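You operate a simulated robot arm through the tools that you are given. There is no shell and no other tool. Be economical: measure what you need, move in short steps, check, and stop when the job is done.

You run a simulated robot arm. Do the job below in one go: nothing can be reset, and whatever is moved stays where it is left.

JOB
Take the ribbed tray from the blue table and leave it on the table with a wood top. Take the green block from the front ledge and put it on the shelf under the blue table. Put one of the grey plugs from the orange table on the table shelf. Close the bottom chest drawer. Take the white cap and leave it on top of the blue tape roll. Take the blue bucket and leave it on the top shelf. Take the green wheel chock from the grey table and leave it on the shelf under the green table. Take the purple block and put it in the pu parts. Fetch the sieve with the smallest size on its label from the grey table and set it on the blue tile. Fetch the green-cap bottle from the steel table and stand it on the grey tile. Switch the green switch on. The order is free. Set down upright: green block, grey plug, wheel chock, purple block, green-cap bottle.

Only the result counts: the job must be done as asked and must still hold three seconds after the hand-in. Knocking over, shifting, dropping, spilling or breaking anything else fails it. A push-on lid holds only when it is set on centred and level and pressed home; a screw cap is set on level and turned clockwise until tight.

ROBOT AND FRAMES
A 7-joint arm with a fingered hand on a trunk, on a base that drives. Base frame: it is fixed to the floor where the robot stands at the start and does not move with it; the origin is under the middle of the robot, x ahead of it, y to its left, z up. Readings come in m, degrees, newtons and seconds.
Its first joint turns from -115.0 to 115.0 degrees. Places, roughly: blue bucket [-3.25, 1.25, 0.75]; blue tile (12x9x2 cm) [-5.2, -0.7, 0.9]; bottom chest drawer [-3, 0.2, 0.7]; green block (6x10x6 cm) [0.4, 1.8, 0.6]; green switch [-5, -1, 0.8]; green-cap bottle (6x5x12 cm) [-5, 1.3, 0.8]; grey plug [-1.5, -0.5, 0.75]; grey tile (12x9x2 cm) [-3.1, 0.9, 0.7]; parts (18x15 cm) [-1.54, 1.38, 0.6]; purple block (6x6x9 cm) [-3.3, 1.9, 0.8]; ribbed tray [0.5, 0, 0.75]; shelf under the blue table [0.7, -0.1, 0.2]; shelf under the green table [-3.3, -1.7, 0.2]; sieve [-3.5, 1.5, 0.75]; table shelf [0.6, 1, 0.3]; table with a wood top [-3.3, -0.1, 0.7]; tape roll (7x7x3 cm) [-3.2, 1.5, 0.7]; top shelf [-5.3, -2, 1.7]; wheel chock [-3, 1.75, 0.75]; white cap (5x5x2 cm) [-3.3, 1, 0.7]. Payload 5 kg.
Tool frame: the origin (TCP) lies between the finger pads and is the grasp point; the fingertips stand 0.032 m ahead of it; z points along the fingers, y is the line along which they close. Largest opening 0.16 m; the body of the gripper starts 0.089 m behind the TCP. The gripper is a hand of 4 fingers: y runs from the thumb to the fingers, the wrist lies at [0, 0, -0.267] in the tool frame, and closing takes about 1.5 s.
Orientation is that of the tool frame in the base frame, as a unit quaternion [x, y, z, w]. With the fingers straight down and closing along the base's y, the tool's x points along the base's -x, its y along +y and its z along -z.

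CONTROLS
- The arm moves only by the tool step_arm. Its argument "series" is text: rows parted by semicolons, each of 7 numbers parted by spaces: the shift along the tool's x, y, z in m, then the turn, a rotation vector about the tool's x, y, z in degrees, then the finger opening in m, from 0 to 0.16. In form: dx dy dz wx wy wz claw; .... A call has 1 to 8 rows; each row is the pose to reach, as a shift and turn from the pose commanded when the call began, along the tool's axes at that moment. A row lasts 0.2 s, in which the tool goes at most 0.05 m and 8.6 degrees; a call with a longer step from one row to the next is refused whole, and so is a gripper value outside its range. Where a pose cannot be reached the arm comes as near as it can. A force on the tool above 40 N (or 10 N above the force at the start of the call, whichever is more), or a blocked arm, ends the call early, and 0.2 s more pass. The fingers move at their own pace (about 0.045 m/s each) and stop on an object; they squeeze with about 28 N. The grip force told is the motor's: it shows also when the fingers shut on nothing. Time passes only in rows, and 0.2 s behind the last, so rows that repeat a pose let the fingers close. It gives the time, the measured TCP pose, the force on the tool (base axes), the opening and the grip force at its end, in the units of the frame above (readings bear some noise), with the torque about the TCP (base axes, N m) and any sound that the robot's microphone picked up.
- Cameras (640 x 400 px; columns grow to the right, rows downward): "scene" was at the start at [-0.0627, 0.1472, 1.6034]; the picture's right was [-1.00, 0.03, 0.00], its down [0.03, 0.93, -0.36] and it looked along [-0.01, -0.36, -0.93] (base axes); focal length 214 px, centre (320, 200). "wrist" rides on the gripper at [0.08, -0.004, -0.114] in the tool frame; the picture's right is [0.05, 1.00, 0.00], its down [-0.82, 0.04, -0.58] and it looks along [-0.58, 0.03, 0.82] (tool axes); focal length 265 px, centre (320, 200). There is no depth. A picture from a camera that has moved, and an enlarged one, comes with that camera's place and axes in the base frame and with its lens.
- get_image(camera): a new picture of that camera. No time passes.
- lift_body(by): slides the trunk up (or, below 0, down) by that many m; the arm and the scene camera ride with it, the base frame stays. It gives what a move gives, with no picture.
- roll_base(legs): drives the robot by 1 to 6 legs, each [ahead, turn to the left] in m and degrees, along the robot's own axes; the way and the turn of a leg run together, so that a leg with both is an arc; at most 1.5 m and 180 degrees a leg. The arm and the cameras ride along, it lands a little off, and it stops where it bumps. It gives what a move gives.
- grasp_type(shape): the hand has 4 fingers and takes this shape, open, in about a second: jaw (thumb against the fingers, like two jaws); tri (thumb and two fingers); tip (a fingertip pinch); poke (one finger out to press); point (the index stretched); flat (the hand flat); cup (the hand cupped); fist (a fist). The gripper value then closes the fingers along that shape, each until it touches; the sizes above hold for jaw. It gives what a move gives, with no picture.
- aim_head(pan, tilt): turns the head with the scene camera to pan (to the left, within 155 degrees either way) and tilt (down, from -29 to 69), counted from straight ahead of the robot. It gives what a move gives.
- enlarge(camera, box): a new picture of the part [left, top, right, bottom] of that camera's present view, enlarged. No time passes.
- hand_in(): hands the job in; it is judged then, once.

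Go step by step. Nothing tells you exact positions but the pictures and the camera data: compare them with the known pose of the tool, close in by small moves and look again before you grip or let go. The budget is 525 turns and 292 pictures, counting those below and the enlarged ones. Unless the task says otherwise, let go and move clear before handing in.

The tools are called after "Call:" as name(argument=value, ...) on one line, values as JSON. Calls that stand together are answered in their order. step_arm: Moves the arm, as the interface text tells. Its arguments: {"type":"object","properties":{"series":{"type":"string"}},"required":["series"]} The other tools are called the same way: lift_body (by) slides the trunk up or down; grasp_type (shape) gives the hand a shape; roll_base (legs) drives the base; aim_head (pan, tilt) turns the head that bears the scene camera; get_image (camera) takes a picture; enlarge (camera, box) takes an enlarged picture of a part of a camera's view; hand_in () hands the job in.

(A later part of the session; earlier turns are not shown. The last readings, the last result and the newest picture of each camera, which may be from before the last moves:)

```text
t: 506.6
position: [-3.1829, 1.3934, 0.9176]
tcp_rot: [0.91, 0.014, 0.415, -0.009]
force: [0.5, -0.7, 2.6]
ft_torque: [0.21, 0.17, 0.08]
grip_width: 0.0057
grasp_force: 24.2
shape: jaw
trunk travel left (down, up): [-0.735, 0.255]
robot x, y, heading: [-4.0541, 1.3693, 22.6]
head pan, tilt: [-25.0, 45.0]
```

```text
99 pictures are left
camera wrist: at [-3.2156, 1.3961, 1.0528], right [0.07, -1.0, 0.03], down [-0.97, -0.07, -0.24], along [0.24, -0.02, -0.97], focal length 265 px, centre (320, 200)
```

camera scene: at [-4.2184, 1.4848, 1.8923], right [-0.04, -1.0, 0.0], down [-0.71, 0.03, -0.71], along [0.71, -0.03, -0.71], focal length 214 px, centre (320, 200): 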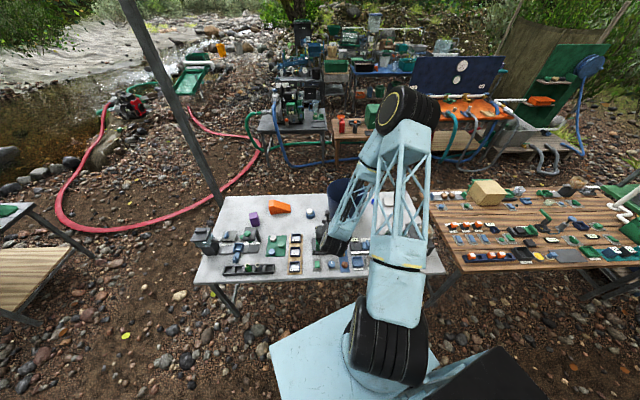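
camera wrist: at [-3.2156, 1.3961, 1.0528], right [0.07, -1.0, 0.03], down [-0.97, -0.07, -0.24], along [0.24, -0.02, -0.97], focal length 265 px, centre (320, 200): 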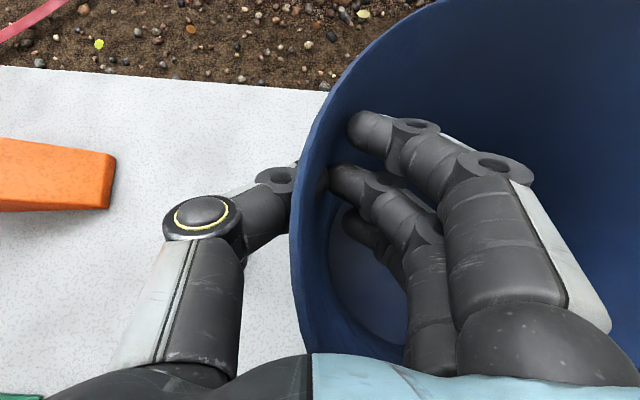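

Call:
step_arm(series="0.015 0 -0.0133 0 0 0 0;0.03 0 -0.0266 0 0 0 0;0.06 0 -0.053 0 0 0 0;0.09 0 -0.08 0 0 0 0;0.12 0 -0.106 0 0 0 0")

Call:
get_image(camera="wrist")

Call:
get_image(camera="scene")

```text
t: 507.8
position: [-3.1815, 1.3927, 1.0786]
tcp_rot: [0.91, 0.014, 0.414, -0.01]
force: [-0.6, -0.6, -4.3]
ft_torque: [0.31, 0.15, -0.04]
grip_width: 0.0007
grasp_force: 27.6
shape: jaw
trunk travel left (down, up): [-0.735, 0.255]
robot x, y, heading: [-4.0475, 1.3679, 22.5]
head pan, tilt: [-25.0, 45.0]
```

```text
98 pictures are left
camera wrist: at [-3.215, 1.3947, 1.2131], right [0.07, -1.0, 0.03], down [-0.97, -0.07, -0.24], along [0.24, -0.02, -0.97], focal length 265 px, centre (320, 200)
```

wrist: 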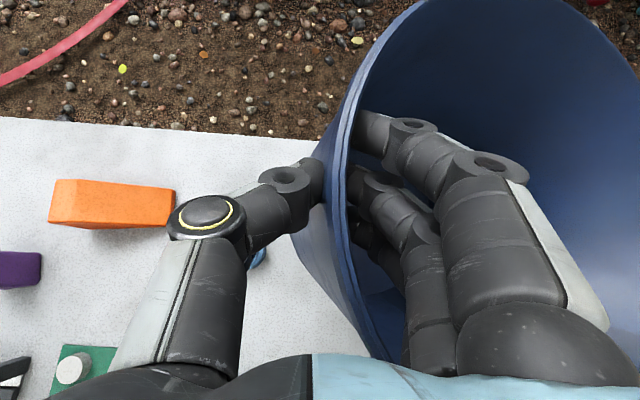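

```text
97 pictures are left
camera scene: at [-4.1033, 1.5326, 1.8922], right [-0.05, -1.0, 0.0], down [-0.71, 0.03, -0.71], along [0.71, -0.03, -0.71], focal length 214 px, centre (320, 200)
```

scene: 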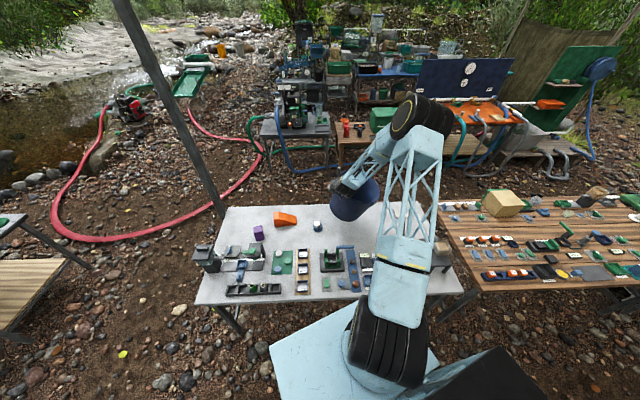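

The bucket is held (light). Raise a little, turn south and go down the inner aisle toward the rack.

Call:
roll_base(legs=[[-0.15, 0]])

Call:
lift_body(by=0.12)

Call:
roll_base(legs=[[0, -112], [1.4, 0], [0.9, 0]])

Call:
aim_head(pan=-35, tilt=10)

Call:
get_image(camera="scene")

```text
t: 509.2
position: [-3.3196, 1.3304, 1.0774]
tcp_rot: [0.91, 0.013, 0.414, -0.009]
force: [0.4, -0.4, -4.4]
ft_torque: [0.32, 0.1, -0.01]
grip_width: 0.0006
grasp_force: 28.0
shape: jaw
trunk travel left (down, up): [-0.735, 0.255]
robot x, y, heading: [-4.1858, 1.3146, 21.9]
head pan, tilt: [-25.0, 45.0]
```

```text
t: 510.7
position: [-3.3177, 1.3313, 1.1977]
tcp_rot: [0.91, 0.012, 0.414, -0.009]
force: [0.4, 0.2, -5.4]
ft_torque: [0.37, 0.13, -0.05]
grip_width: 0.0008
grasp_force: 28.4
shape: jaw
trunk travel left (down, up): [-0.855, 0.135]
robot x, y, heading: [-4.1896, 1.312, 22.1]
head pan, tilt: [-25.0, 45.0]
```

```text
t: 527.0
position: [-4.5506, -1.7903, 1.1984]
tcp_rot: [-0.509, 0.755, -0.234, -0.341]
force: [0.0, -0.3, -3.9]
ft_torque: [-0.02, -0.44, 0.02]
grip_width: 0.0007
grasp_force: 27.7
shape: jaw
trunk travel left (down, up): [-0.855, 0.135]
robot x, y, heading: [-4.2189, -0.9879, -91.3]
head pan, tilt: [-25.0, 45.0]
```

```text
t: 528.0
position: [-4.5507, -1.7909, 1.1976]
tcp_rot: [-0.509, 0.754, -0.234, -0.342]
force: [-0.8, -0.6, -4.4]
ft_torque: [-0.06, -0.42, 0.02]
grip_width: 0.0007
grasp_force: 28.1
shape: jaw
trunk travel left (down, up): [-0.855, 0.135]
robot x, y, heading: [-4.2168, -0.9879, -91.3]
head pan, tilt: [-35.0, 10.0]
```

```text
96 pictures are left
camera scene: at [-4.0707, -1.0077, 2.0672], right [-0.81, 0.59, 0.0], down [0.1, 0.14, -0.98], along [-0.58, -0.79, -0.17], focal length 214 px, centre (320, 200)
```

scene: 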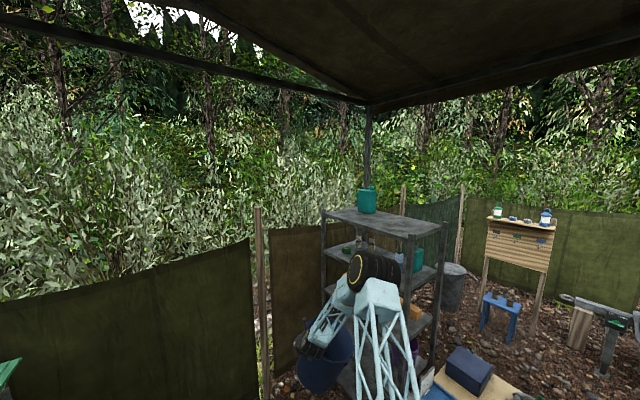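

The top shelf (z≈1.7, x −5.04…−5.5, y −1.57…−2.33) is empty except a jug near (−5.3, −2.07). I'll raise the hand high here first.

Call:
step_arm(series="0.035 0 -0.031 0 0 0 0;0.07 0 -0.062 0 0 0 0;0.105 0 -0.093 0 0 0 0;0.14 0 -0.124 0 0 0 0;0.175 0 -0.155 0 0 0 0;0.21 0 -0.186 0 0 0 0;0.245 0 -0.217 0 0 0 0;0.28 0 -0.248 0 0 0 0")

Call:
lift_body(by=0.13)

Call:
get_image(camera="scene")

```text
t: 529.8
position: [-4.5496, -1.7851, 1.5739]
tcp_rot: [-0.509, 0.754, -0.234, -0.342]
force: [0.2, 0.6, -4.4]
ft_torque: [0.07, -0.37, -0.05]
grip_width: 0.0004
grasp_force: 28.0
shape: jaw
trunk travel left (down, up): [-0.855, 0.135]
robot x, y, heading: [-4.2206, -0.9849, -91.1]
head pan, tilt: [-35.0, 10.0]
```

```text
t: 531.4
position: [-4.5528, -1.7882, 1.7021]
tcp_rot: [-0.509, 0.755, -0.234, -0.341]
force: [0.5, -0.5, -4.5]
ft_torque: [-0.02, -0.42, 0.01]
grip_width: 0.0001
grasp_force: 28.0
shape: jaw
trunk travel left (down, up): [-0.985, 0.005]
robot x, y, heading: [-4.221, -0.9866, -91.3]
head pan, tilt: [-35.0, 10.0]
```

```text
95 pictures are left
camera scene: at [-4.0707, -1.008, 2.1972], right [-0.81, 0.59, 0.0], down [0.1, 0.14, -0.98], along [-0.58, -0.79, -0.17], focal length 214 px, centre (320, 200)
```

scene: 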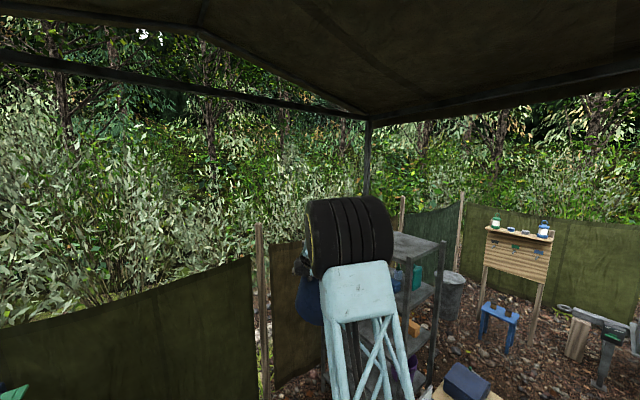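

Call:
step_arm(series="0.035 0 -0.031 0 0 0 0;0.07 0 -0.062 0 0 0 0;0.105 0 -0.093 0 0 0 0;0.14 0 -0.124 0 0 0 0;0.175 0 -0.155 0 0 0 0;0.2 0 -0.178 0 0 0 0")

Call:
get_image(camera="scene")

```text
t: 532.8
position: [-4.5517, -1.7827, 1.9712]
tcp_rot: [-0.51, 0.754, -0.234, -0.341]
force: [0.1, 1.2, -4.1]
ft_torque: [0.0, -0.41, -0.05]
grip_width: 0.0005
grasp_force: 27.6
shape: jaw
trunk travel left (down, up): [-0.985, 0.005]
robot x, y, heading: [-4.2184, -0.9876, -91.0]
head pan, tilt: [-35.0, 10.0]
```

```text
94 pictures are left
camera scene: at [-4.0696, -1.0066, 2.1972], right [-0.81, 0.59, 0.0], down [0.1, 0.14, -0.98], along [-0.58, -0.79, -0.17], focal length 214 px, centre (320, 200)
```

scene: 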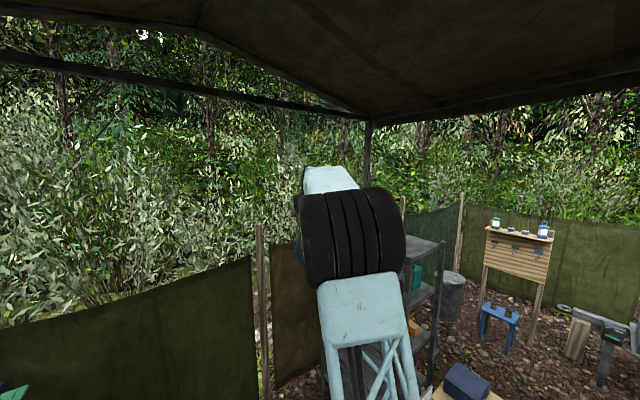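

Call:
step_arm(series="0.03 0 -0.0266 0 0 0 0;0.06 0 -0.053 0 0 0 0;0.075 0 -0.0665 0 0 0 0")

Call:
roll_base(legs=[[0, 29], [0.33, 0], [0, -78]])

Call:
aim_head(pan=-10, tilt=20)

Call:
get_image(camera="scene")

Call:
get_image(camera="wrist")

```text
t: 533.6
position: [-4.5563, -1.7817, 2.0701]
tcp_rot: [-0.509, 0.755, -0.234, -0.342]
force: [-1.5, -0.3, -4.1]
ft_torque: [-0.01, -0.37, -0.01]
grip_width: 0.0004
grasp_force: 27.8
shape: jaw
trunk travel left (down, up): [-0.985, 0.005]
robot x, y, heading: [-4.2136, -0.9934, -91.3]
head pan, tilt: [-35.0, 10.0]
```

```text
t: 540.8
position: [-4.8894, -1.5433, 2.0678]
tcp_rot: [-0.143, 0.899, -0.069, -0.408]
force: [-0.3, 0.3, -3.9]
ft_torque: [-0.31, -0.23, -0.03]
grip_width: 0.0001
grasp_force: 27.9
shape: jaw
trunk travel left (down, up): [-0.985, 0.005]
robot x, y, heading: [-4.0659, -1.2864, -141.1]
head pan, tilt: [-35.0, 10.0]
```

```text
t: 541.7
position: [-4.8884, -1.5443, 2.0675]
tcp_rot: [-0.143, 0.899, -0.068, -0.408]
force: [0.8, 0.5, -4.5]
ft_torque: [-0.3, -0.24, 0.01]
grip_width: 0.0005
grasp_force: 28.3
shape: jaw
trunk travel left (down, up): [-0.985, 0.005]
robot x, y, heading: [-4.0615, -1.2882, -141.4]
head pan, tilt: [-10.0, 20.0]
```

```text
93 pictures are left
camera scene: at [-3.9727, -1.4551, 2.181], right [-0.48, 0.88, 0.0], down [0.3, 0.16, -0.94], along [-0.82, -0.45, -0.34], focal length 214 px, centre (320, 200)
```

scene: 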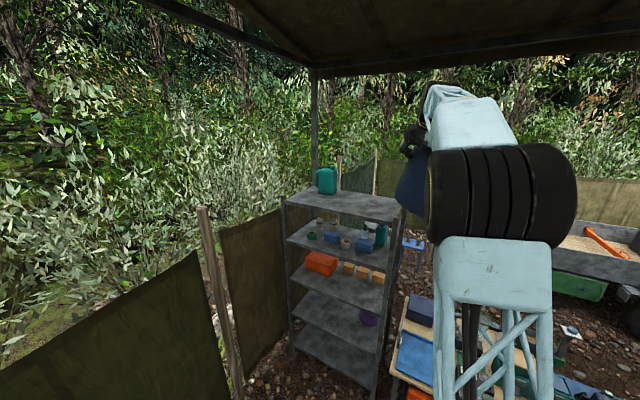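

```text
92 pictures are left
camera wrist: at [-4.8566, -1.5362, 2.2031], right [-0.35, 0.94, 0.03], down [0.91, 0.34, -0.24], along [-0.23, -0.05, -0.97], focal length 265 px, centre (320, 200)
```

wrist: 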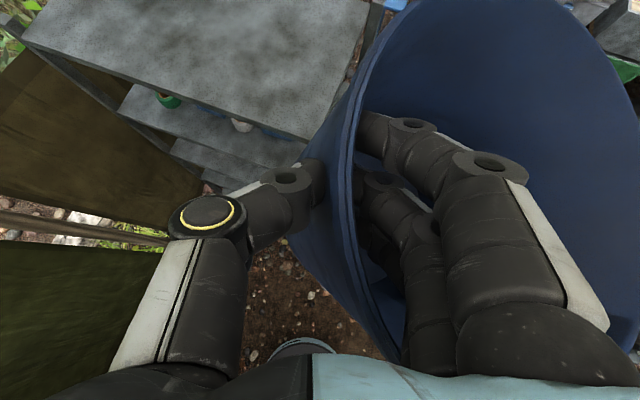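

Call:
roll_base(legs=[[0.46, 0]])

Call:
get_image(camera="wrist")

Call:
get_image(camera="scene")

```text
t: 544.5
position: [-5.2494, -1.8321, 2.0678]
tcp_rot: [-0.143, 0.899, -0.068, -0.408]
force: [-0.6, 0.0, -4.7]
ft_torque: [-0.31, -0.26, 0.0]
grip_width: 0.0002
grasp_force: 28.3
shape: jaw
trunk travel left (down, up): [-0.985, 0.005]
robot x, y, heading: [-4.4281, -1.5744, -141.4]
head pan, tilt: [-10.0, 20.0]
```

```text
91 pictures are left
camera wrist: at [-5.217, -1.8241, 2.2029], right [-0.34, 0.94, 0.03], down [0.91, 0.34, -0.24], along [-0.23, -0.05, -0.97], focal length 265 px, centre (320, 200)
```

wrist: 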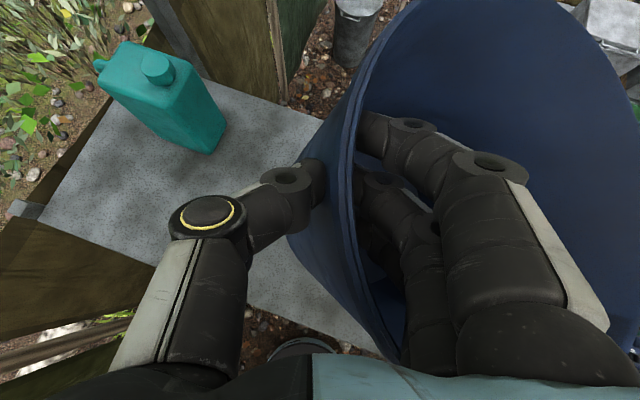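

```text
90 pictures are left
camera scene: at [-4.333, -1.744, 2.181], right [-0.48, 0.88, 0.0], down [0.3, 0.16, -0.94], along [-0.82, -0.45, -0.34], focal length 214 px, centre (320, 200)
```

scene: 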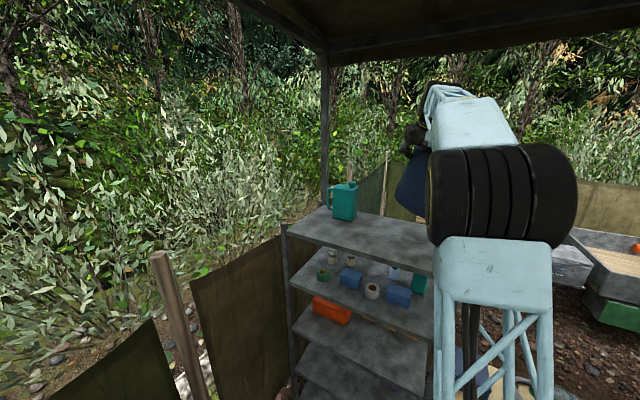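

Call:
step_arm(series="0.008 -0.038 0.009 0 0 0 0;-0.02 -0.038 0.036 0 0 0 0;-0.045 -0.038 0.058 0 0 0 0")

Call:
get_image(camera="scene")

```text
t: 545.3
position: [-5.247, -1.874, 1.9977]
tcp_rot: [-0.143, 0.899, -0.068, -0.409]
force: [1.0, -0.6, -4.1]
ft_torque: [-0.36, -0.21, 0.03]
grip_width: 0.0001
grasp_force: 27.7
shape: jaw
trunk travel left (down, up): [-0.985, 0.005]
robot x, y, heading: [-4.424, -1.578, -141.3]
head pan, tilt: [-10.0, 20.0]
```

```text
89 pictures are left
camera scene: at [-4.3321, -1.7445, 2.1809], right [-0.48, 0.88, 0.0], down [0.3, 0.16, -0.94], along [-0.82, -0.45, -0.34], focal length 214 px, centre (320, 200)
```

scene: 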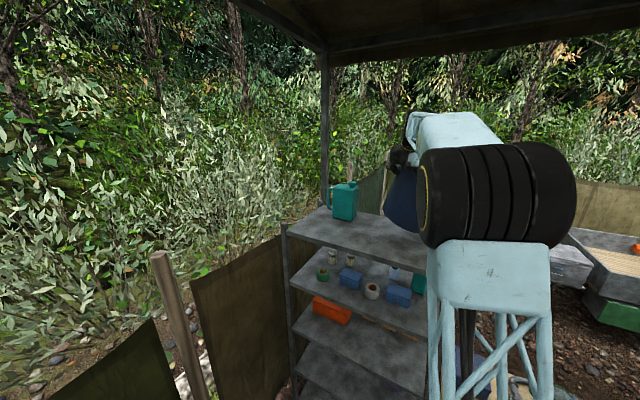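

Call:
step_arm(series="-0.011 0 0.01 0 0 0 0;-0.022 0 0.02 0 0 0 0;-0.034 0 0.03 0 0 0 0;-0.045 0 0.04 0 0 0 0;-0.056 0 0.05 0 0 0 0")

Call:
get_image(camera="wrist")

```text
t: 546.5
position: [-5.252, -1.8733, 1.9231]
tcp_rot: [-0.143, 0.898, -0.069, -0.409]
force: [0.6, -0.6, -1.4]
ft_torque: [-0.2, -0.28, -0.05]
grip_width: 0.0002
grasp_force: 28.1
shape: jaw
trunk travel left (down, up): [-0.985, 0.005]
robot x, y, heading: [-4.4265, -1.5773, -141.2]
head pan, tilt: [-10.0, 20.0]
```

```text
88 pictures are left
camera wrist: at [-5.2192, -1.8658, 2.0582], right [-0.35, 0.94, 0.03], down [0.91, 0.34, -0.24], along [-0.23, -0.05, -0.97], focal length 265 px, centre (320, 200)
```

wrist: 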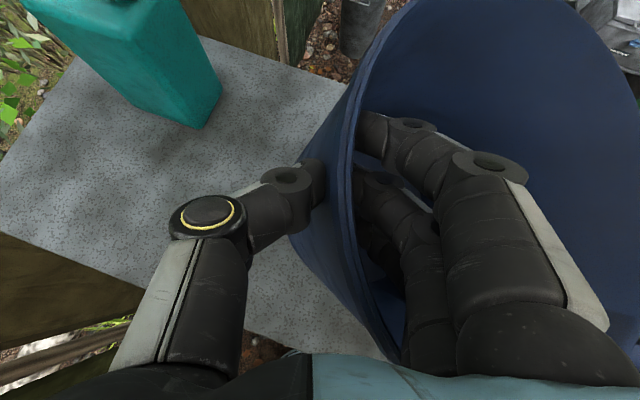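

Call:
step_arm(series="-0.006 0 0.0055 0 0 0 0;-0.012 0 0.011 0 0 0 0;-0.018 0 0.016 0 0 0 0")

```text
t: 547.3
position: [-5.25, -1.8751, 1.8972]
tcp_rot: [-0.143, 0.899, -0.068, -0.409]
force: [0.9, -3.1, 4.7]
ft_torque: [0.3, -0.29, -0.04]
grip_width: 0.0
grasp_force: 27.9
shape: jaw
trunk travel left (down, up): [-0.985, 0.005]
robot x, y, heading: [-4.4256, -1.5745, -141.1]
head pan, tilt: [-10.0, 20.0]
```

The bucket rests on the shelf. Release.

Call:
step_arm(series="0 0 0 0 0 0 0.02;0 0 0 0 0 0 0.04;0 0 0 0 0 0 0.06;0 0 0 0 0 0 0.07;0 0 0 0 0 0 0.07")

Call:
get_image(camera="wrist")

```text
t: 548.5
position: [-5.2512, -1.8738, 1.8974]
tcp_rot: [-0.143, 0.899, -0.068, -0.408]
force: [-0.1, 0.1, 0.6]
ft_torque: [0.02, -0.01, 0.01]
grip_width: 0.0691
grasp_force: 0.0
shape: jaw
trunk travel left (down, up): [-0.985, 0.005]
robot x, y, heading: [-4.4218, -1.5751, -141.3]
head pan, tilt: [-10.0, 20.0]
```

```text
87 pictures are left
camera wrist: at [-5.2193, -1.8658, 2.0321], right [-0.34, 0.94, 0.03], down [0.91, 0.34, -0.24], along [-0.23, -0.05, -0.97], focal length 265 px, centre (320, 200)
```

wrist: 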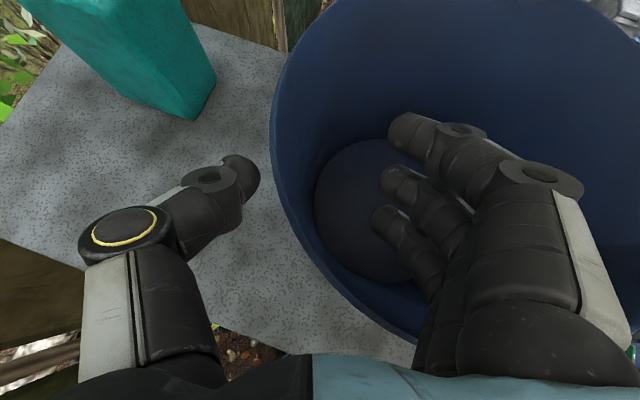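

Call:
step_arm(series="0.03 0 -0.0266 0 0 0 0.07;0.06 0 -0.053 0 0 0 0.07;0.09 0 -0.08 0 0 0 0.07;0.115 0 -0.102 0 0 0 0.07")

Call:
roll_base(legs=[[-0.35, 0]])

Call:
get_image(camera="scene")

```text
t: 549.5
position: [-5.2487, -1.8744, 2.0507]
tcp_rot: [-0.143, 0.899, -0.069, -0.408]
force: [-0.5, -0.1, 0.5]
ft_torque: [-0.02, 0.04, -0.04]
grip_width: 0.0694
grasp_force: 0.0
shape: jaw
trunk travel left (down, up): [-0.985, 0.005]
robot x, y, heading: [-4.4221, -1.575, -141.3]
head pan, tilt: [-10.0, 20.0]
```

```text
t: 551.8
position: [-4.9725, -1.6479, 2.0498]
tcp_rot: [-0.141, 0.899, -0.067, -0.408]
force: [0.3, 0.2, -0.5]
ft_torque: [-0.01, -0.01, 0.0]
grip_width: 0.0691
grasp_force: 0.2
shape: jaw
trunk travel left (down, up): [-0.985, 0.005]
robot x, y, heading: [-4.1498, -1.3547, -141.7]
head pan, tilt: [-10.0, 20.0]
```

```text
86 pictures are left
camera scene: at [-4.0548, -1.5224, 2.1809], right [-0.48, 0.88, 0.0], down [0.3, 0.16, -0.94], along [-0.83, -0.45, -0.34], focal length 214 px, centre (320, 200)
```

scene: 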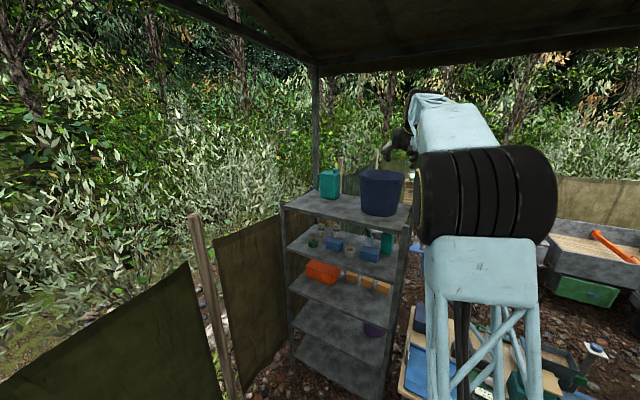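

The bucket is on the top shelf. Next the green switch on the drawers table; back off a bit, lower, and look.

Call:
roll_base(legs=[[-0.12, 0]])

Call:
lift_body(by=-0.4)

Call:
aim_head(pan=-45, tilt=40)

Call:
get_image(camera="scene")

```text
t: 553.0
position: [-4.8775, -1.5729, 2.0513]
tcp_rot: [-0.141, 0.899, -0.068, -0.409]
force: [1.5, -0.2, -0.2]
ft_torque: [0.0, 0.03, 0.0]
grip_width: 0.0695
grasp_force: 0.0
shape: jaw
trunk travel left (down, up): [-0.985, 0.005]
robot x, y, heading: [-4.0525, -1.2811, -141.6]
head pan, tilt: [-10.0, 20.0]
```

```text
t: 556.8
position: [-4.8779, -1.574, 1.651]
tcp_rot: [-0.141, 0.899, -0.067, -0.409]
force: [0.3, 0.2, -0.2]
ft_torque: [0.03, -0.02, 0.0]
grip_width: 0.0693
grasp_force: 0.0
shape: jaw
trunk travel left (down, up): [-0.585, 0.405]
robot x, y, heading: [-4.0542, -1.2819, -141.2]
head pan, tilt: [-10.0, 20.0]
```

```text
t: 557.8
position: [-4.8771, -1.5748, 1.6503]
tcp_rot: [-0.141, 0.899, -0.067, -0.408]
force: [0.2, -0.8, 0.4]
ft_torque: [0.0, 0.01, 0.01]
grip_width: 0.0692
grasp_force: 0.0
shape: jaw
trunk travel left (down, up): [-0.585, 0.405]
robot x, y, heading: [-4.0507, -1.283, -141.2]
head pan, tilt: [-45.0, 40.0]
```

```text
85 pictures are left
camera scene: at [-3.9629, -1.3935, 1.7496], right [0.11, 0.99, 0.0], down [0.64, -0.07, -0.77], along [-0.76, 0.09, -0.64], focal length 214 px, centre (320, 200)
```

scene: 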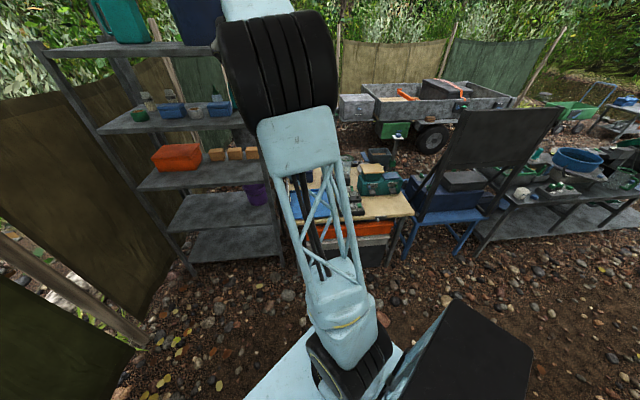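

Call:
enlarge(camera="scene", box=[280, 130, 420, 240])

```text
3.64 times, centred on (350, 185) of scene
camera zoom: at [-3.9629, -1.3935, 1.7496], right [0.11, 0.99, 0.0], down [0.64, -0.07, -0.77], along [-0.76, 0.09, -0.64], focal length 780 px, centre (211, 254)
```

zoom: 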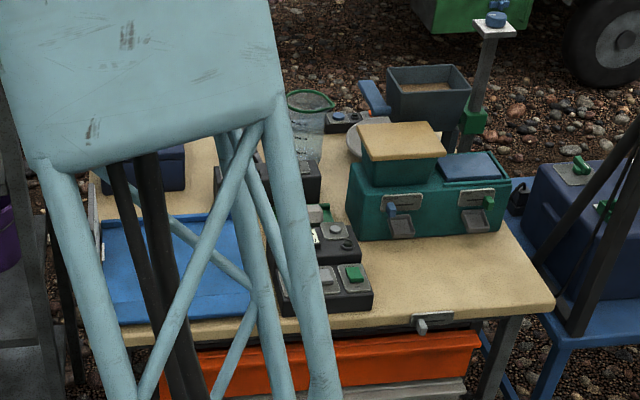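

The green rocker at about (−5.01, −1.0) is the switch; the blue tile lies on top of the teal box. Turn toward the switch and lower the hand for a close look.

Call:
roll_base(legs=[[0, -36]])

Call:
lift_body(by=-0.4)

Call:
get_image(camera="wrist")

```text
t: 560.0
position: [-4.8899, -1.0288, 1.6518]
tcp_rot: [0.145, 0.899, 0.063, -0.409]
force: [0.7, 0.3, 0.5]
ft_torque: [0.0, 0.02, 0.03]
grip_width: 0.0696
grasp_force: 0.0
shape: jaw
trunk travel left (down, up): [-0.585, 0.405]
robot x, y, heading: [-4.0518, -1.2767, -177.7]
head pan, tilt: [-45.0, 40.0]
```

```text
t: 563.9
position: [-4.8913, -1.0294, 1.2514]
tcp_rot: [0.145, 0.899, 0.063, -0.409]
force: [-0.6, -0.6, -0.8]
ft_torque: [0.0, 0.01, -0.03]
grip_width: 0.0694
grasp_force: 0.1
shape: jaw
trunk travel left (down, up): [-0.185, 0.805]
robot x, y, heading: [-4.0519, -1.2801, -177.5]
head pan, tilt: [-45.0, 40.0]
```

```text
83 pictures are left
camera wrist: at [-4.861, -1.0418, 1.386], right [0.28, 0.96, 0.03], down [0.94, -0.26, -0.24], along [-0.22, 0.1, -0.97], focal length 265 px, centre (320, 200)
```

wrist: 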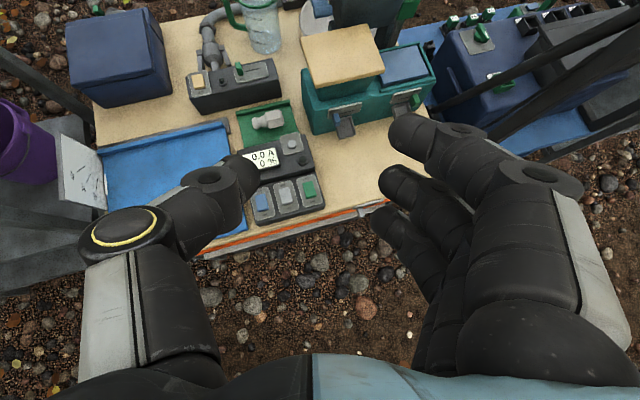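

Call:
enlarge(camera="wrist", box=[230, 90, 350, 230])

```text
2.86 times, centred on (290, 160) of wrist
camera zoom: at [-4.861, -1.0418, 1.386], right [0.28, 0.96, 0.03], down [0.94, -0.26, -0.24], along [-0.22, 0.1, -0.97], focal length 758 px, centre (406, 314)
```

zoom: 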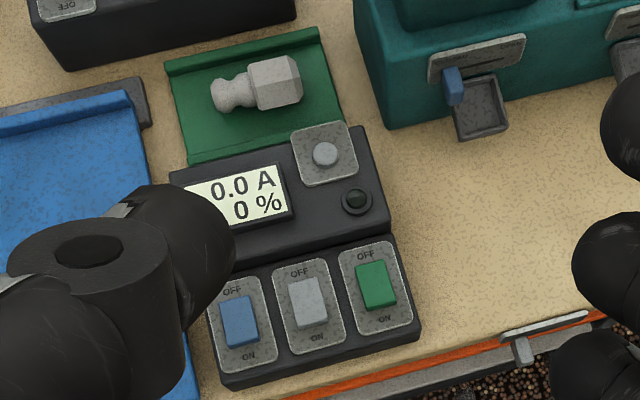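

Call:
step_arm(series="0 0 0 0 -8 0 0.07;0 0 0 0 -16 0 0.07;0 0 0 0 -24 0 0.07;0 0 0 0 -32 0 0.07;0 0 0 0 -40 0 0.07;0 0 0 0 -48.4 0 0.07")

Call:
grasp_type(shape="poke")

Call:
get_image(camera="wrist")

```text
t: 565.3
position: [-4.8235, -1.0516, 1.1834]
tcp_rot: [0.157, 0.986, 0.006, -0.053]
force: [-0.4, -0.3, -1.3]
ft_torque: [0.04, -0.16, -0.03]
grip_width: 0.0698
grasp_force: 0.0
shape: jaw
out of reach, approached as far as the arm can: row 3, 4, 5, 6
trunk travel left (down, up): [-0.185, 0.805]
robot x, y, heading: [-4.0504, -1.2819, -177.8]
head pan, tilt: [-45.0, 40.0]
```

```text
t: 566.2
position: [-4.8218, -1.0494, 1.1842]
tcp_rot: [0.157, 0.986, 0.007, -0.055]
force: [0.2, 0.6, -0.1]
ft_torque: [-0.03, 0.01, 0.01]
grip_width: 0.0001
grasp_force: 0.0
shape: poke
trunk travel left (down, up): [-0.185, 0.805]
robot x, y, heading: [-4.0511, -1.2789, -177.7]
head pan, tilt: [-45.0, 40.0]
```

```text
81 pictures are left
camera wrist: at [-4.8864, -1.0312, 1.3065], right [0.26, 0.96, 0.0], down [0.85, -0.23, 0.48], along [0.47, -0.13, -0.88], focal length 265 px, centre (320, 200)
```

wrist: 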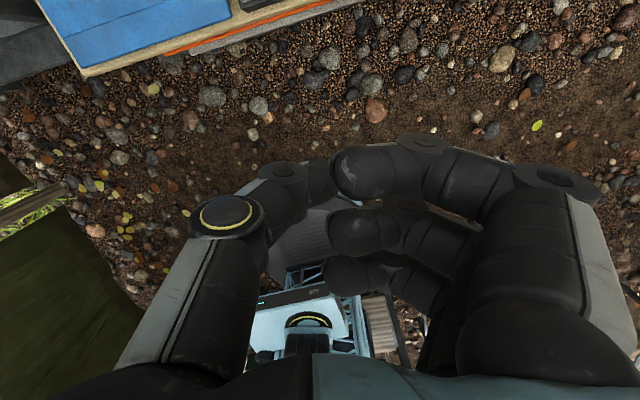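

Call:
grasp_type(shape="point")

Call:
get_image(camera="wrist")

```text
t: 567.1
position: [-4.8215, -1.0493, 1.1845]
tcp_rot: [0.158, 0.986, 0.007, -0.055]
force: [0.5, 0.0, -0.9]
ft_torque: [-0.02, 0.02, 0.03]
grip_width: 0.1521
grasp_force: 0.0
shape: point
trunk travel left (down, up): [-0.185, 0.805]
robot x, y, heading: [-4.0508, -1.2819, -177.8]
head pan, tilt: [-45.0, 40.0]
```

```text
80 pictures are left
camera wrist: at [-4.8863, -1.0312, 1.3065], right [0.26, 0.96, 0.0], down [0.85, -0.23, 0.48], along [0.47, -0.13, -0.88], focal length 265 px, centre (320, 200)
```

wrist: 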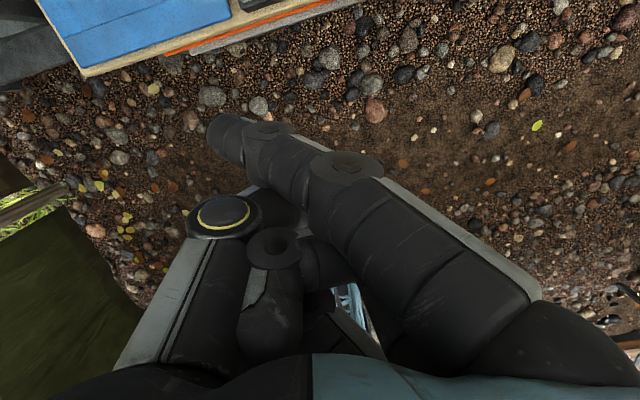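

Call:
roll_base(legs=[[0.2, 0]])

Call:
step_arm(series="-0.008 0.035 0 0 -2 0 0.15;-0.016 0.07 0 0 -4 0 0.15;-0.024 0.103 0 0 -6.3 0 0.15;-0.024 0.103 0.045 0 -6.3 0 0.15;-0.024 0.103 0.09 0 -6.3 0 0.15;-0.024 0.103 0.135 0 -6.3 0 0.15;-0.024 0.103 0.18 0 -6.3 0 0.15;-0.024 0.103 0.22 0 -6.3 0 0.15")

Call:
get_image(camera="wrist")

```text
t: 568.6
position: [-5.0154, -1.0532, 1.1834]
tcp_rot: [0.16, 0.985, 0.006, -0.056]
force: [0.4, -0.5, 0.1]
ft_torque: [0.02, -0.02, 0.04]
grip_width: 0.1523
grasp_force: 0.0
shape: point
trunk travel left (down, up): [-0.185, 0.805]
robot x, y, heading: [-4.2455, -1.2895, -177.9]
head pan, tilt: [-45.0, 40.0]
```

```text
t: 570.4
position: [-4.9841, -0.9585, 0.9662]
tcp_rot: [0.16, 0.987, -0.003, -0.002]
force: [-0.2, -0.3, 1.2]
ft_torque: [0.03, -0.02, -0.03]
grip_width: 0.1522
grasp_force: 0.0
shape: point
out of reach, approached as far as the arm can: row 3
trunk travel left (down, up): [-0.185, 0.805]
robot x, y, heading: [-4.2479, -1.2915, -177.6]
head pan, tilt: [-45.0, 40.0]
```

```text
79 pictures are left
camera wrist: at [-5.0614, -0.9356, 1.0789], right [0.27, 0.96, -0.01], down [0.79, -0.22, 0.58], along [0.55, -0.16, -0.82], focal length 265 px, centre (320, 200)
```

wrist: 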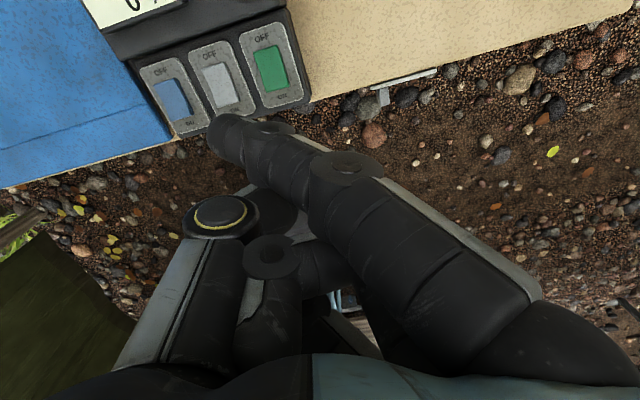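

Call:
step_arm(series="0 0 0.04 0 0 0 0.15;0 0 0.08 0 0 0 0.15;0 0 0.105 0 0 0 0.15")

Call:
enlarge(camera="wrist", box=[120, 20, 380, 200])

```text
t: 571.2
position: [-4.9865, -0.9577, 0.8589]
tcp_rot: [0.16, 0.987, -0.002, -0.001]
force: [0.0, 0.7, -0.1]
ft_torque: [-0.01, -0.03, 0.01]
grip_width: 0.1522
grasp_force: 0.0
shape: point
trunk travel left (down, up): [-0.185, 0.805]
robot x, y, heading: [-4.2431, -1.2879, -178.0]
head pan, tilt: [-45.0, 40.0]
```

```text
2.22 times, centred on (250, 110) of wrist
camera zoom: at [-5.065, -0.9354, 0.9721], right [0.27, 0.96, -0.01], down [0.79, -0.22, 0.58], along [0.55, -0.16, -0.82], focal length 590 px, centre (476, 400)
```

zoom: 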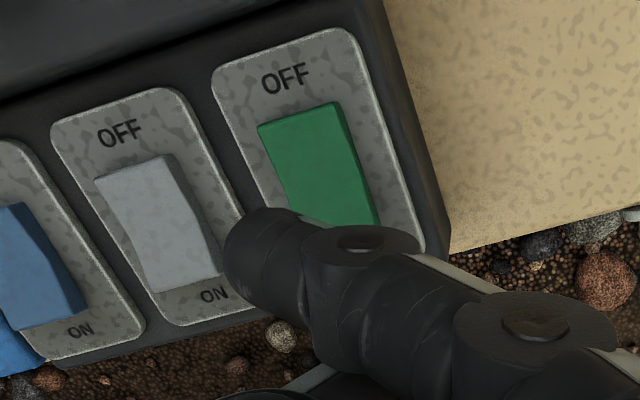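

Call:
step_arm(series="-0.004 0.013 0 0 0 0 0.15;-0.004 0.013 0.015 0 0 0 0.15;-0.004 0.013 0.022 0 0 0 0.15")

Call:
enlarge(camera="wrist", box=[120, 20, 380, 200])

```text
t: 572.0
position: [-4.9779, -0.9455, 0.836]
tcp_rot: [0.16, 0.987, -0.003, 0.0]
force: [0.2, 0.3, -0.2]
ft_torque: [0.0, -0.01, 0.0]
grip_width: 0.1523
grasp_force: 0.1
shape: point
trunk travel left (down, up): [-0.185, 0.805]
robot x, y, heading: [-4.2448, -1.2907, -177.7]
head pan, tilt: [-45.0, 40.0]
```

```text
2.22 times, centred on (250, 110) of wrist
camera zoom: at [-5.0563, -0.9242, 0.9492], right [0.27, 0.96, -0.01], down [0.79, -0.22, 0.58], along [0.55, -0.16, -0.82], focal length 590 px, centre (476, 400)
```

zoom: 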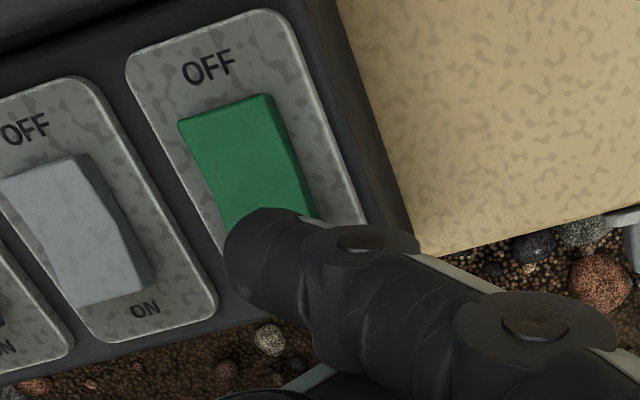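

Call:
step_arm(series="0 0 0.006 0 0 0 0.15;0 0 0.012 0 0 0 0.15;0 0 0.018 0 0 0 0.15;0 0 0.023 0 0 0 0.15;0 0 0.028 0 0 0 0.15")

Call:
enlarge(camera="wrist", box=[120, 20, 380, 200])

```text
t: 573.2
position: [-4.9764, -0.9463, 0.8076]
tcp_rot: [0.16, 0.987, -0.003, -0.001]
force: [-0.3, -0.2, 0.1]
ft_torque: [-0.01, -0.01, 0.0]
grip_width: 0.1521
grasp_force: 0.1
shape: point
trunk travel left (down, up): [-0.185, 0.805]
robot x, y, heading: [-4.2459, -1.292, -178.0]
head pan, tilt: [-45.0, 40.0]
```

```text
2.22 times, centred on (250, 110) of wrist
camera zoom: at [-5.0546, -0.9237, 0.921], right [0.27, 0.96, -0.01], down [0.79, -0.22, 0.58], along [0.55, -0.16, -0.82], focal length 590 px, centre (476, 400)
```

zoom: 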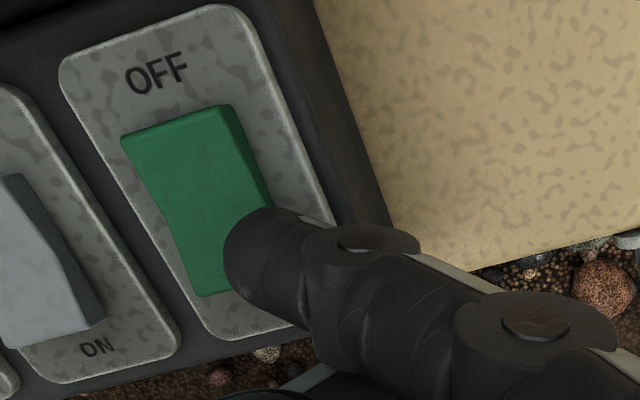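

Call:
step_arm(series="-0.007 -0.009 0 0 0 0 0.15;-0.013 -0.0173 0 0 0 0 0.15;-0.013 -0.0173 0.006 0 0 0 0.15;-0.013 -0.0173 0.011 0 0 0 0.15")

Call:
enlarge(camera="wrist", box=[120, 20, 380, 200])

```text
t: 574.2
position: [-4.9705, -0.9659, 0.7965]
tcp_rot: [0.16, 0.987, -0.003, -0.001]
force: [-0.4, -0.2, 0.8]
ft_torque: [-0.02, 0.04, 0.01]
grip_width: 0.1524
grasp_force: 0.0
shape: point
trunk travel left (down, up): [-0.185, 0.805]
robot x, y, heading: [-4.2456, -1.2877, -178.1]
head pan, tilt: [-45.0, 40.0]
```

```text
2.22 times, centred on (250, 110) of wrist
camera zoom: at [-5.0478, -0.9439, 0.9103], right [0.27, 0.96, -0.01], down [0.79, -0.22, 0.58], along [0.55, -0.16, -0.82], focal length 590 px, centre (476, 400)
```

zoom: 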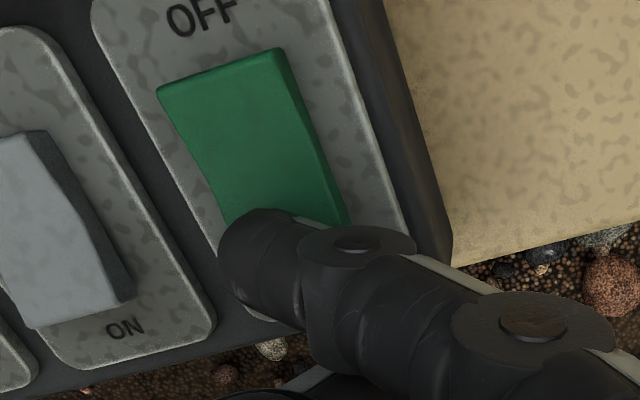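

Call:
step_arm(series="0 0 0.005 0 0 0 0.15;0 0 0.01 0 0 0 0.15;0 0 0.015 0 0 0 0.15;0 0 0.02 0 0 0 0.15;0 0 0.025 0 0 0 0.15;0 0 0.03 0 0 0 0.15")

Call:
enlarge(camera="wrist", box=[120, 20, 380, 200])

```text
t: 575.4
position: [-4.9701, -0.9663, 0.7795]
tcp_rot: [0.159, 0.987, -0.003, -0.005]
force: [12.0, -5.8, 23.0]
ft_torque: [-0.65, 0.4, 0.37]
grip_width: 0.1523
grasp_force: 0.1
shape: point
trunk travel left (down, up): [-0.185, 0.805]
robot x, y, heading: [-4.2461, -1.2879, -178.3]
head pan, tilt: [-45.0, 40.0]
stopped in row 5: the force on the tool passed its limit at 47 N (the readings are from after the stop); the commanded pose is now the measured one
```

```text
2.22 times, centred on (250, 110) of wrist
camera zoom: at [-5.0463, -0.9444, 0.8928], right [0.27, 0.96, -0.01], down [0.79, -0.22, 0.57], along [0.55, -0.16, -0.82], focal length 590 px, centre (476, 400)
```

zoom: 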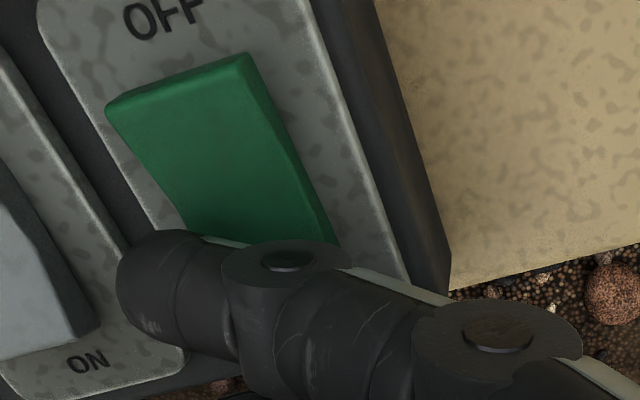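

Call:
step_arm(series="0 0 -0.03 0 0 0 0.15;0 0 -0.07 0 0 0 0.15;0 0 -0.11 0 0 0 0.15;0 0 -0.15 0 0 0 0.15")

Call:
enlarge(camera="wrist", box=[120, 0, 380, 160])

```text
t: 576.4
position: [-4.9702, -0.9666, 0.9235]
tcp_rot: [0.159, 0.987, -0.003, -0.003]
force: [0.2, 0.4, 0.3]
ft_torque: [-0.01, -0.05, -0.02]
grip_width: 0.1523
grasp_force: 0.0
shape: point
trunk travel left (down, up): [-0.185, 0.805]
robot x, y, heading: [-4.2475, -1.2873, -178.1]
head pan, tilt: [-45.0, 40.0]
```

```text
2.46 times, centred on (250, 80) of wrist
camera zoom: at [-5.0476, -0.9439, 1.0366], right [0.27, 0.96, -0.01], down [0.79, -0.22, 0.57], along [0.55, -0.16, -0.82], focal length 653 px, centre (492, 495)
```

zoom: 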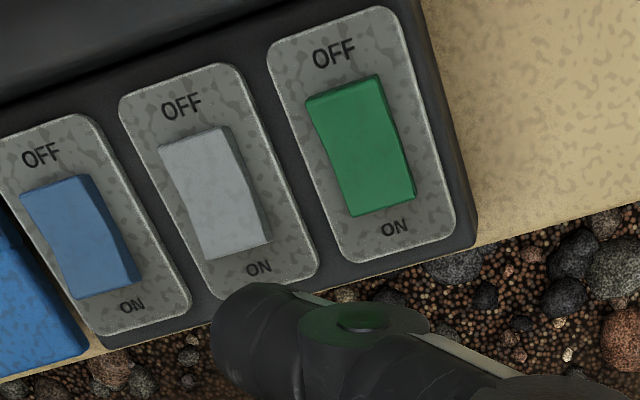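

Call:
enlarge(camera="wrist", box=[165, 10, 310, 130])

```text
3.33 times, centred on (238, 70) of wrist
camera zoom: at [-5.0476, -0.9439, 1.0366], right [0.27, 0.96, -0.01], down [0.79, -0.22, 0.57], along [0.55, -0.16, -0.82], focal length 885 px, centre (595, 633)
```

zoom: 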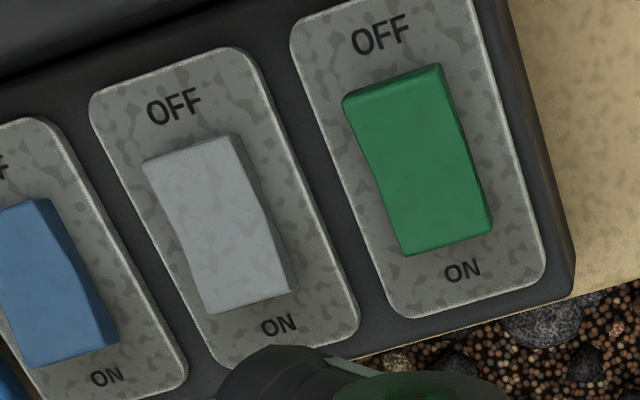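

The green rocker's ON side is pressed now. Return to jaw shape and go for the 2 mm sieve on the grey table's inner side.

Call:
grasp_type(shape="jaw")

Call:
lift_body(by=0.3)

Call:
roll_base(legs=[[-0.15, 0], [0, 91.6], [-1.5, 0], [-1.48, 0], [0, 106]])

Call:
get_image(camera="wrist")

```text
t: 577.3
position: [-4.9696, -0.9667, 0.9236]
tcp_rot: [0.16, 0.987, -0.002, -0.003]
force: [0.3, 0.8, 0.3]
ft_torque: [-0.02, -0.02, 0.0]
grip_width: 0.16
grasp_force: 0.0
shape: jaw
trunk travel left (down, up): [-0.185, 0.805]
robot x, y, heading: [-4.2502, -1.2895, -178.0]
head pan, tilt: [-45.0, 40.0]
```

```text
t: 580.3
position: [-4.9707, -0.9657, 1.2237]
tcp_rot: [0.16, 0.987, -0.003, -0.003]
force: [0.2, 0.0, -0.1]
ft_torque: [-0.02, -0.02, -0.01]
grip_width: 0.16
grasp_force: 0.1
shape: jaw
trunk travel left (down, up): [-0.485, 0.505]
robot x, y, heading: [-4.2438, -1.2858, -177.8]
head pan, tilt: [-45.0, 40.0]
```

```text
t: 604.4
position: [-3.6912, 1.6437, 1.224]
tcp_rot: [0.997, 0.076, 0.002, -0.004]
force: [0.1, 0.0, -0.1]
ft_torque: [0.0, 0.02, -0.02]
grip_width: 0.1598
grasp_force: 0.1
shape: jaw
trunk travel left (down, up): [-0.485, 0.505]
robot x, y, heading: [-4.4775, 1.5985, 29.0]
head pan, tilt: [-45.0, 40.0]
```

```text
71 pictures are left
camera wrist: at [-3.6133, 1.66, 1.3367], right [0.2, -0.98, -0.01], down [-0.8, -0.17, 0.57], along [-0.56, -0.11, -0.82], focal length 265 px, centre (320, 200)
```

wrist: 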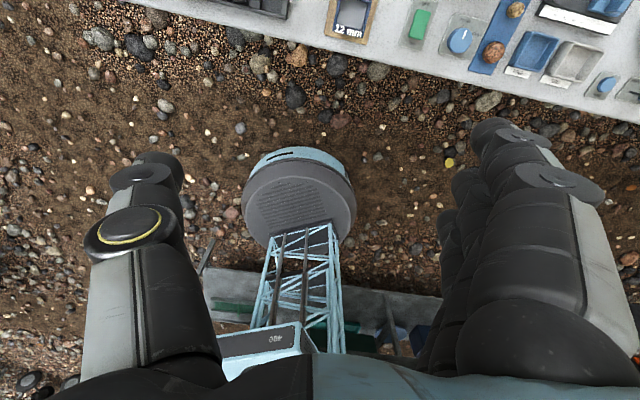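

Call:
roll_base(legs=[[0, -9], [0.19, 0]])

Call:
get_image(camera="wrist")

```text
t: 606.6
position: [-3.5161, 1.5761, 1.2218]
tcp_rot: [1.0, -0.006, 0.002, -0.004]
force: [-0.1, -1.1, 0.6]
ft_torque: [0.0, 0.03, 0.0]
grip_width: 0.16
grasp_force: 0.1
shape: jaw
trunk travel left (down, up): [-0.485, 0.505]
robot x, y, heading: [-4.3046, 1.6608, 19.7]
head pan, tilt: [-45.0, 40.0]
```

```text
70 pictures are left
camera wrist: at [-3.4378, 1.5797, 1.3359], right [0.04, -1.0, -0.01], down [-0.82, -0.04, 0.57], along [-0.57, -0.02, -0.82], focal length 265 px, centre (320, 200)
```

wrist: 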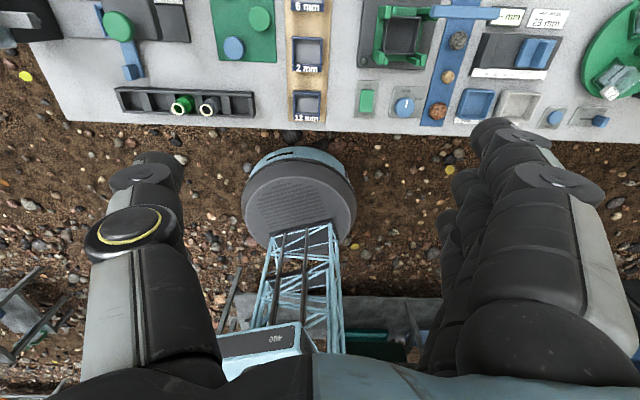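

Call:
step_arm(series="0.006 -0.014 0.04 0 0 0 0.14;0.013 -0.028 0.08 0 0 0 0.12;0.013 -0.028 0.125 0 0 0 0.1;0.013 -0.028 0.17 0 0 0 0.1;0.013 -0.028 0.215 0 0 0 0.1;0.013 -0.028 0.26 0 0 0 0.1;0.013 -0.028 0.305 0 0 0 0.1;0.013 -0.028 0.35 0 0 0 0.1")

Call:
get_image(camera="wrist")

```text
t: 608.4
position: [-3.4998, 1.6041, 0.8732]
tcp_rot: [1.0, -0.005, 0.003, -0.003]
force: [0.4, -0.8, 0.3]
ft_torque: [-0.02, 0.03, -0.02]
grip_width: 0.1005
grasp_force: 0.0
shape: jaw
trunk travel left (down, up): [-0.485, 0.505]
robot x, y, heading: [-4.3043, 1.6644, 19.7]
head pan, tilt: [-45.0, 40.0]
```

```text
69 pictures are left
camera wrist: at [-3.4213, 1.6067, 0.987], right [0.04, -1.0, -0.01], down [-0.82, -0.04, 0.57], along [-0.57, -0.02, -0.82], focal length 265 px, centre (320, 200)
```

wrist: 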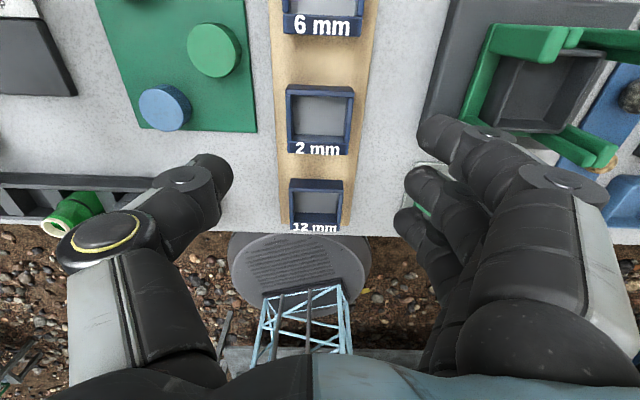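

Call:
step_arm(series="0.003 0 0 0 0 0 0.078;0.003 0 0.04 0 0 0 0.075;0.003 0 0.075 0 0 0 0.075;0.003 0 0.092 0 0 0 0.075;0.003 0 0.1 0 0 0 0.075")

Call:
get_image(camera="wrist")

```text
t: 609.6
position: [-3.4987, 1.6051, 0.7714]
tcp_rot: [1.0, -0.006, 0.002, -0.003]
force: [0.1, 0.4, 0.0]
ft_torque: [-0.01, -0.01, -0.04]
grip_width: 0.0758
grasp_force: 0.0
shape: jaw
trunk travel left (down, up): [-0.485, 0.505]
robot x, y, heading: [-4.3104, 1.6644, 19.8]
head pan, tilt: [-45.0, 40.0]
```

```text
68 pictures are left
camera wrist: at [-3.4197, 1.6079, 0.8851], right [0.04, -1.0, -0.01], down [-0.82, -0.04, 0.57], along [-0.57, -0.02, -0.82], focal length 265 px, centre (320, 200)
```

wrist: 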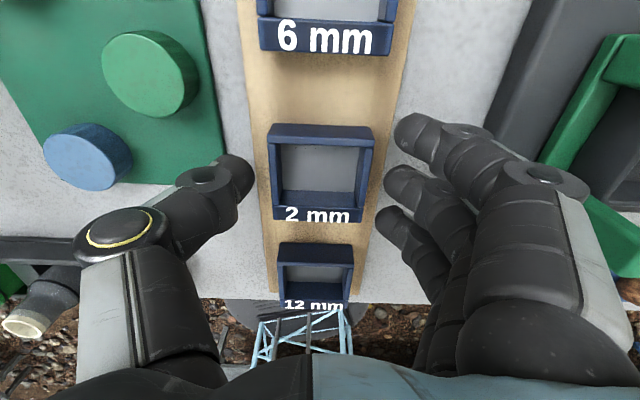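

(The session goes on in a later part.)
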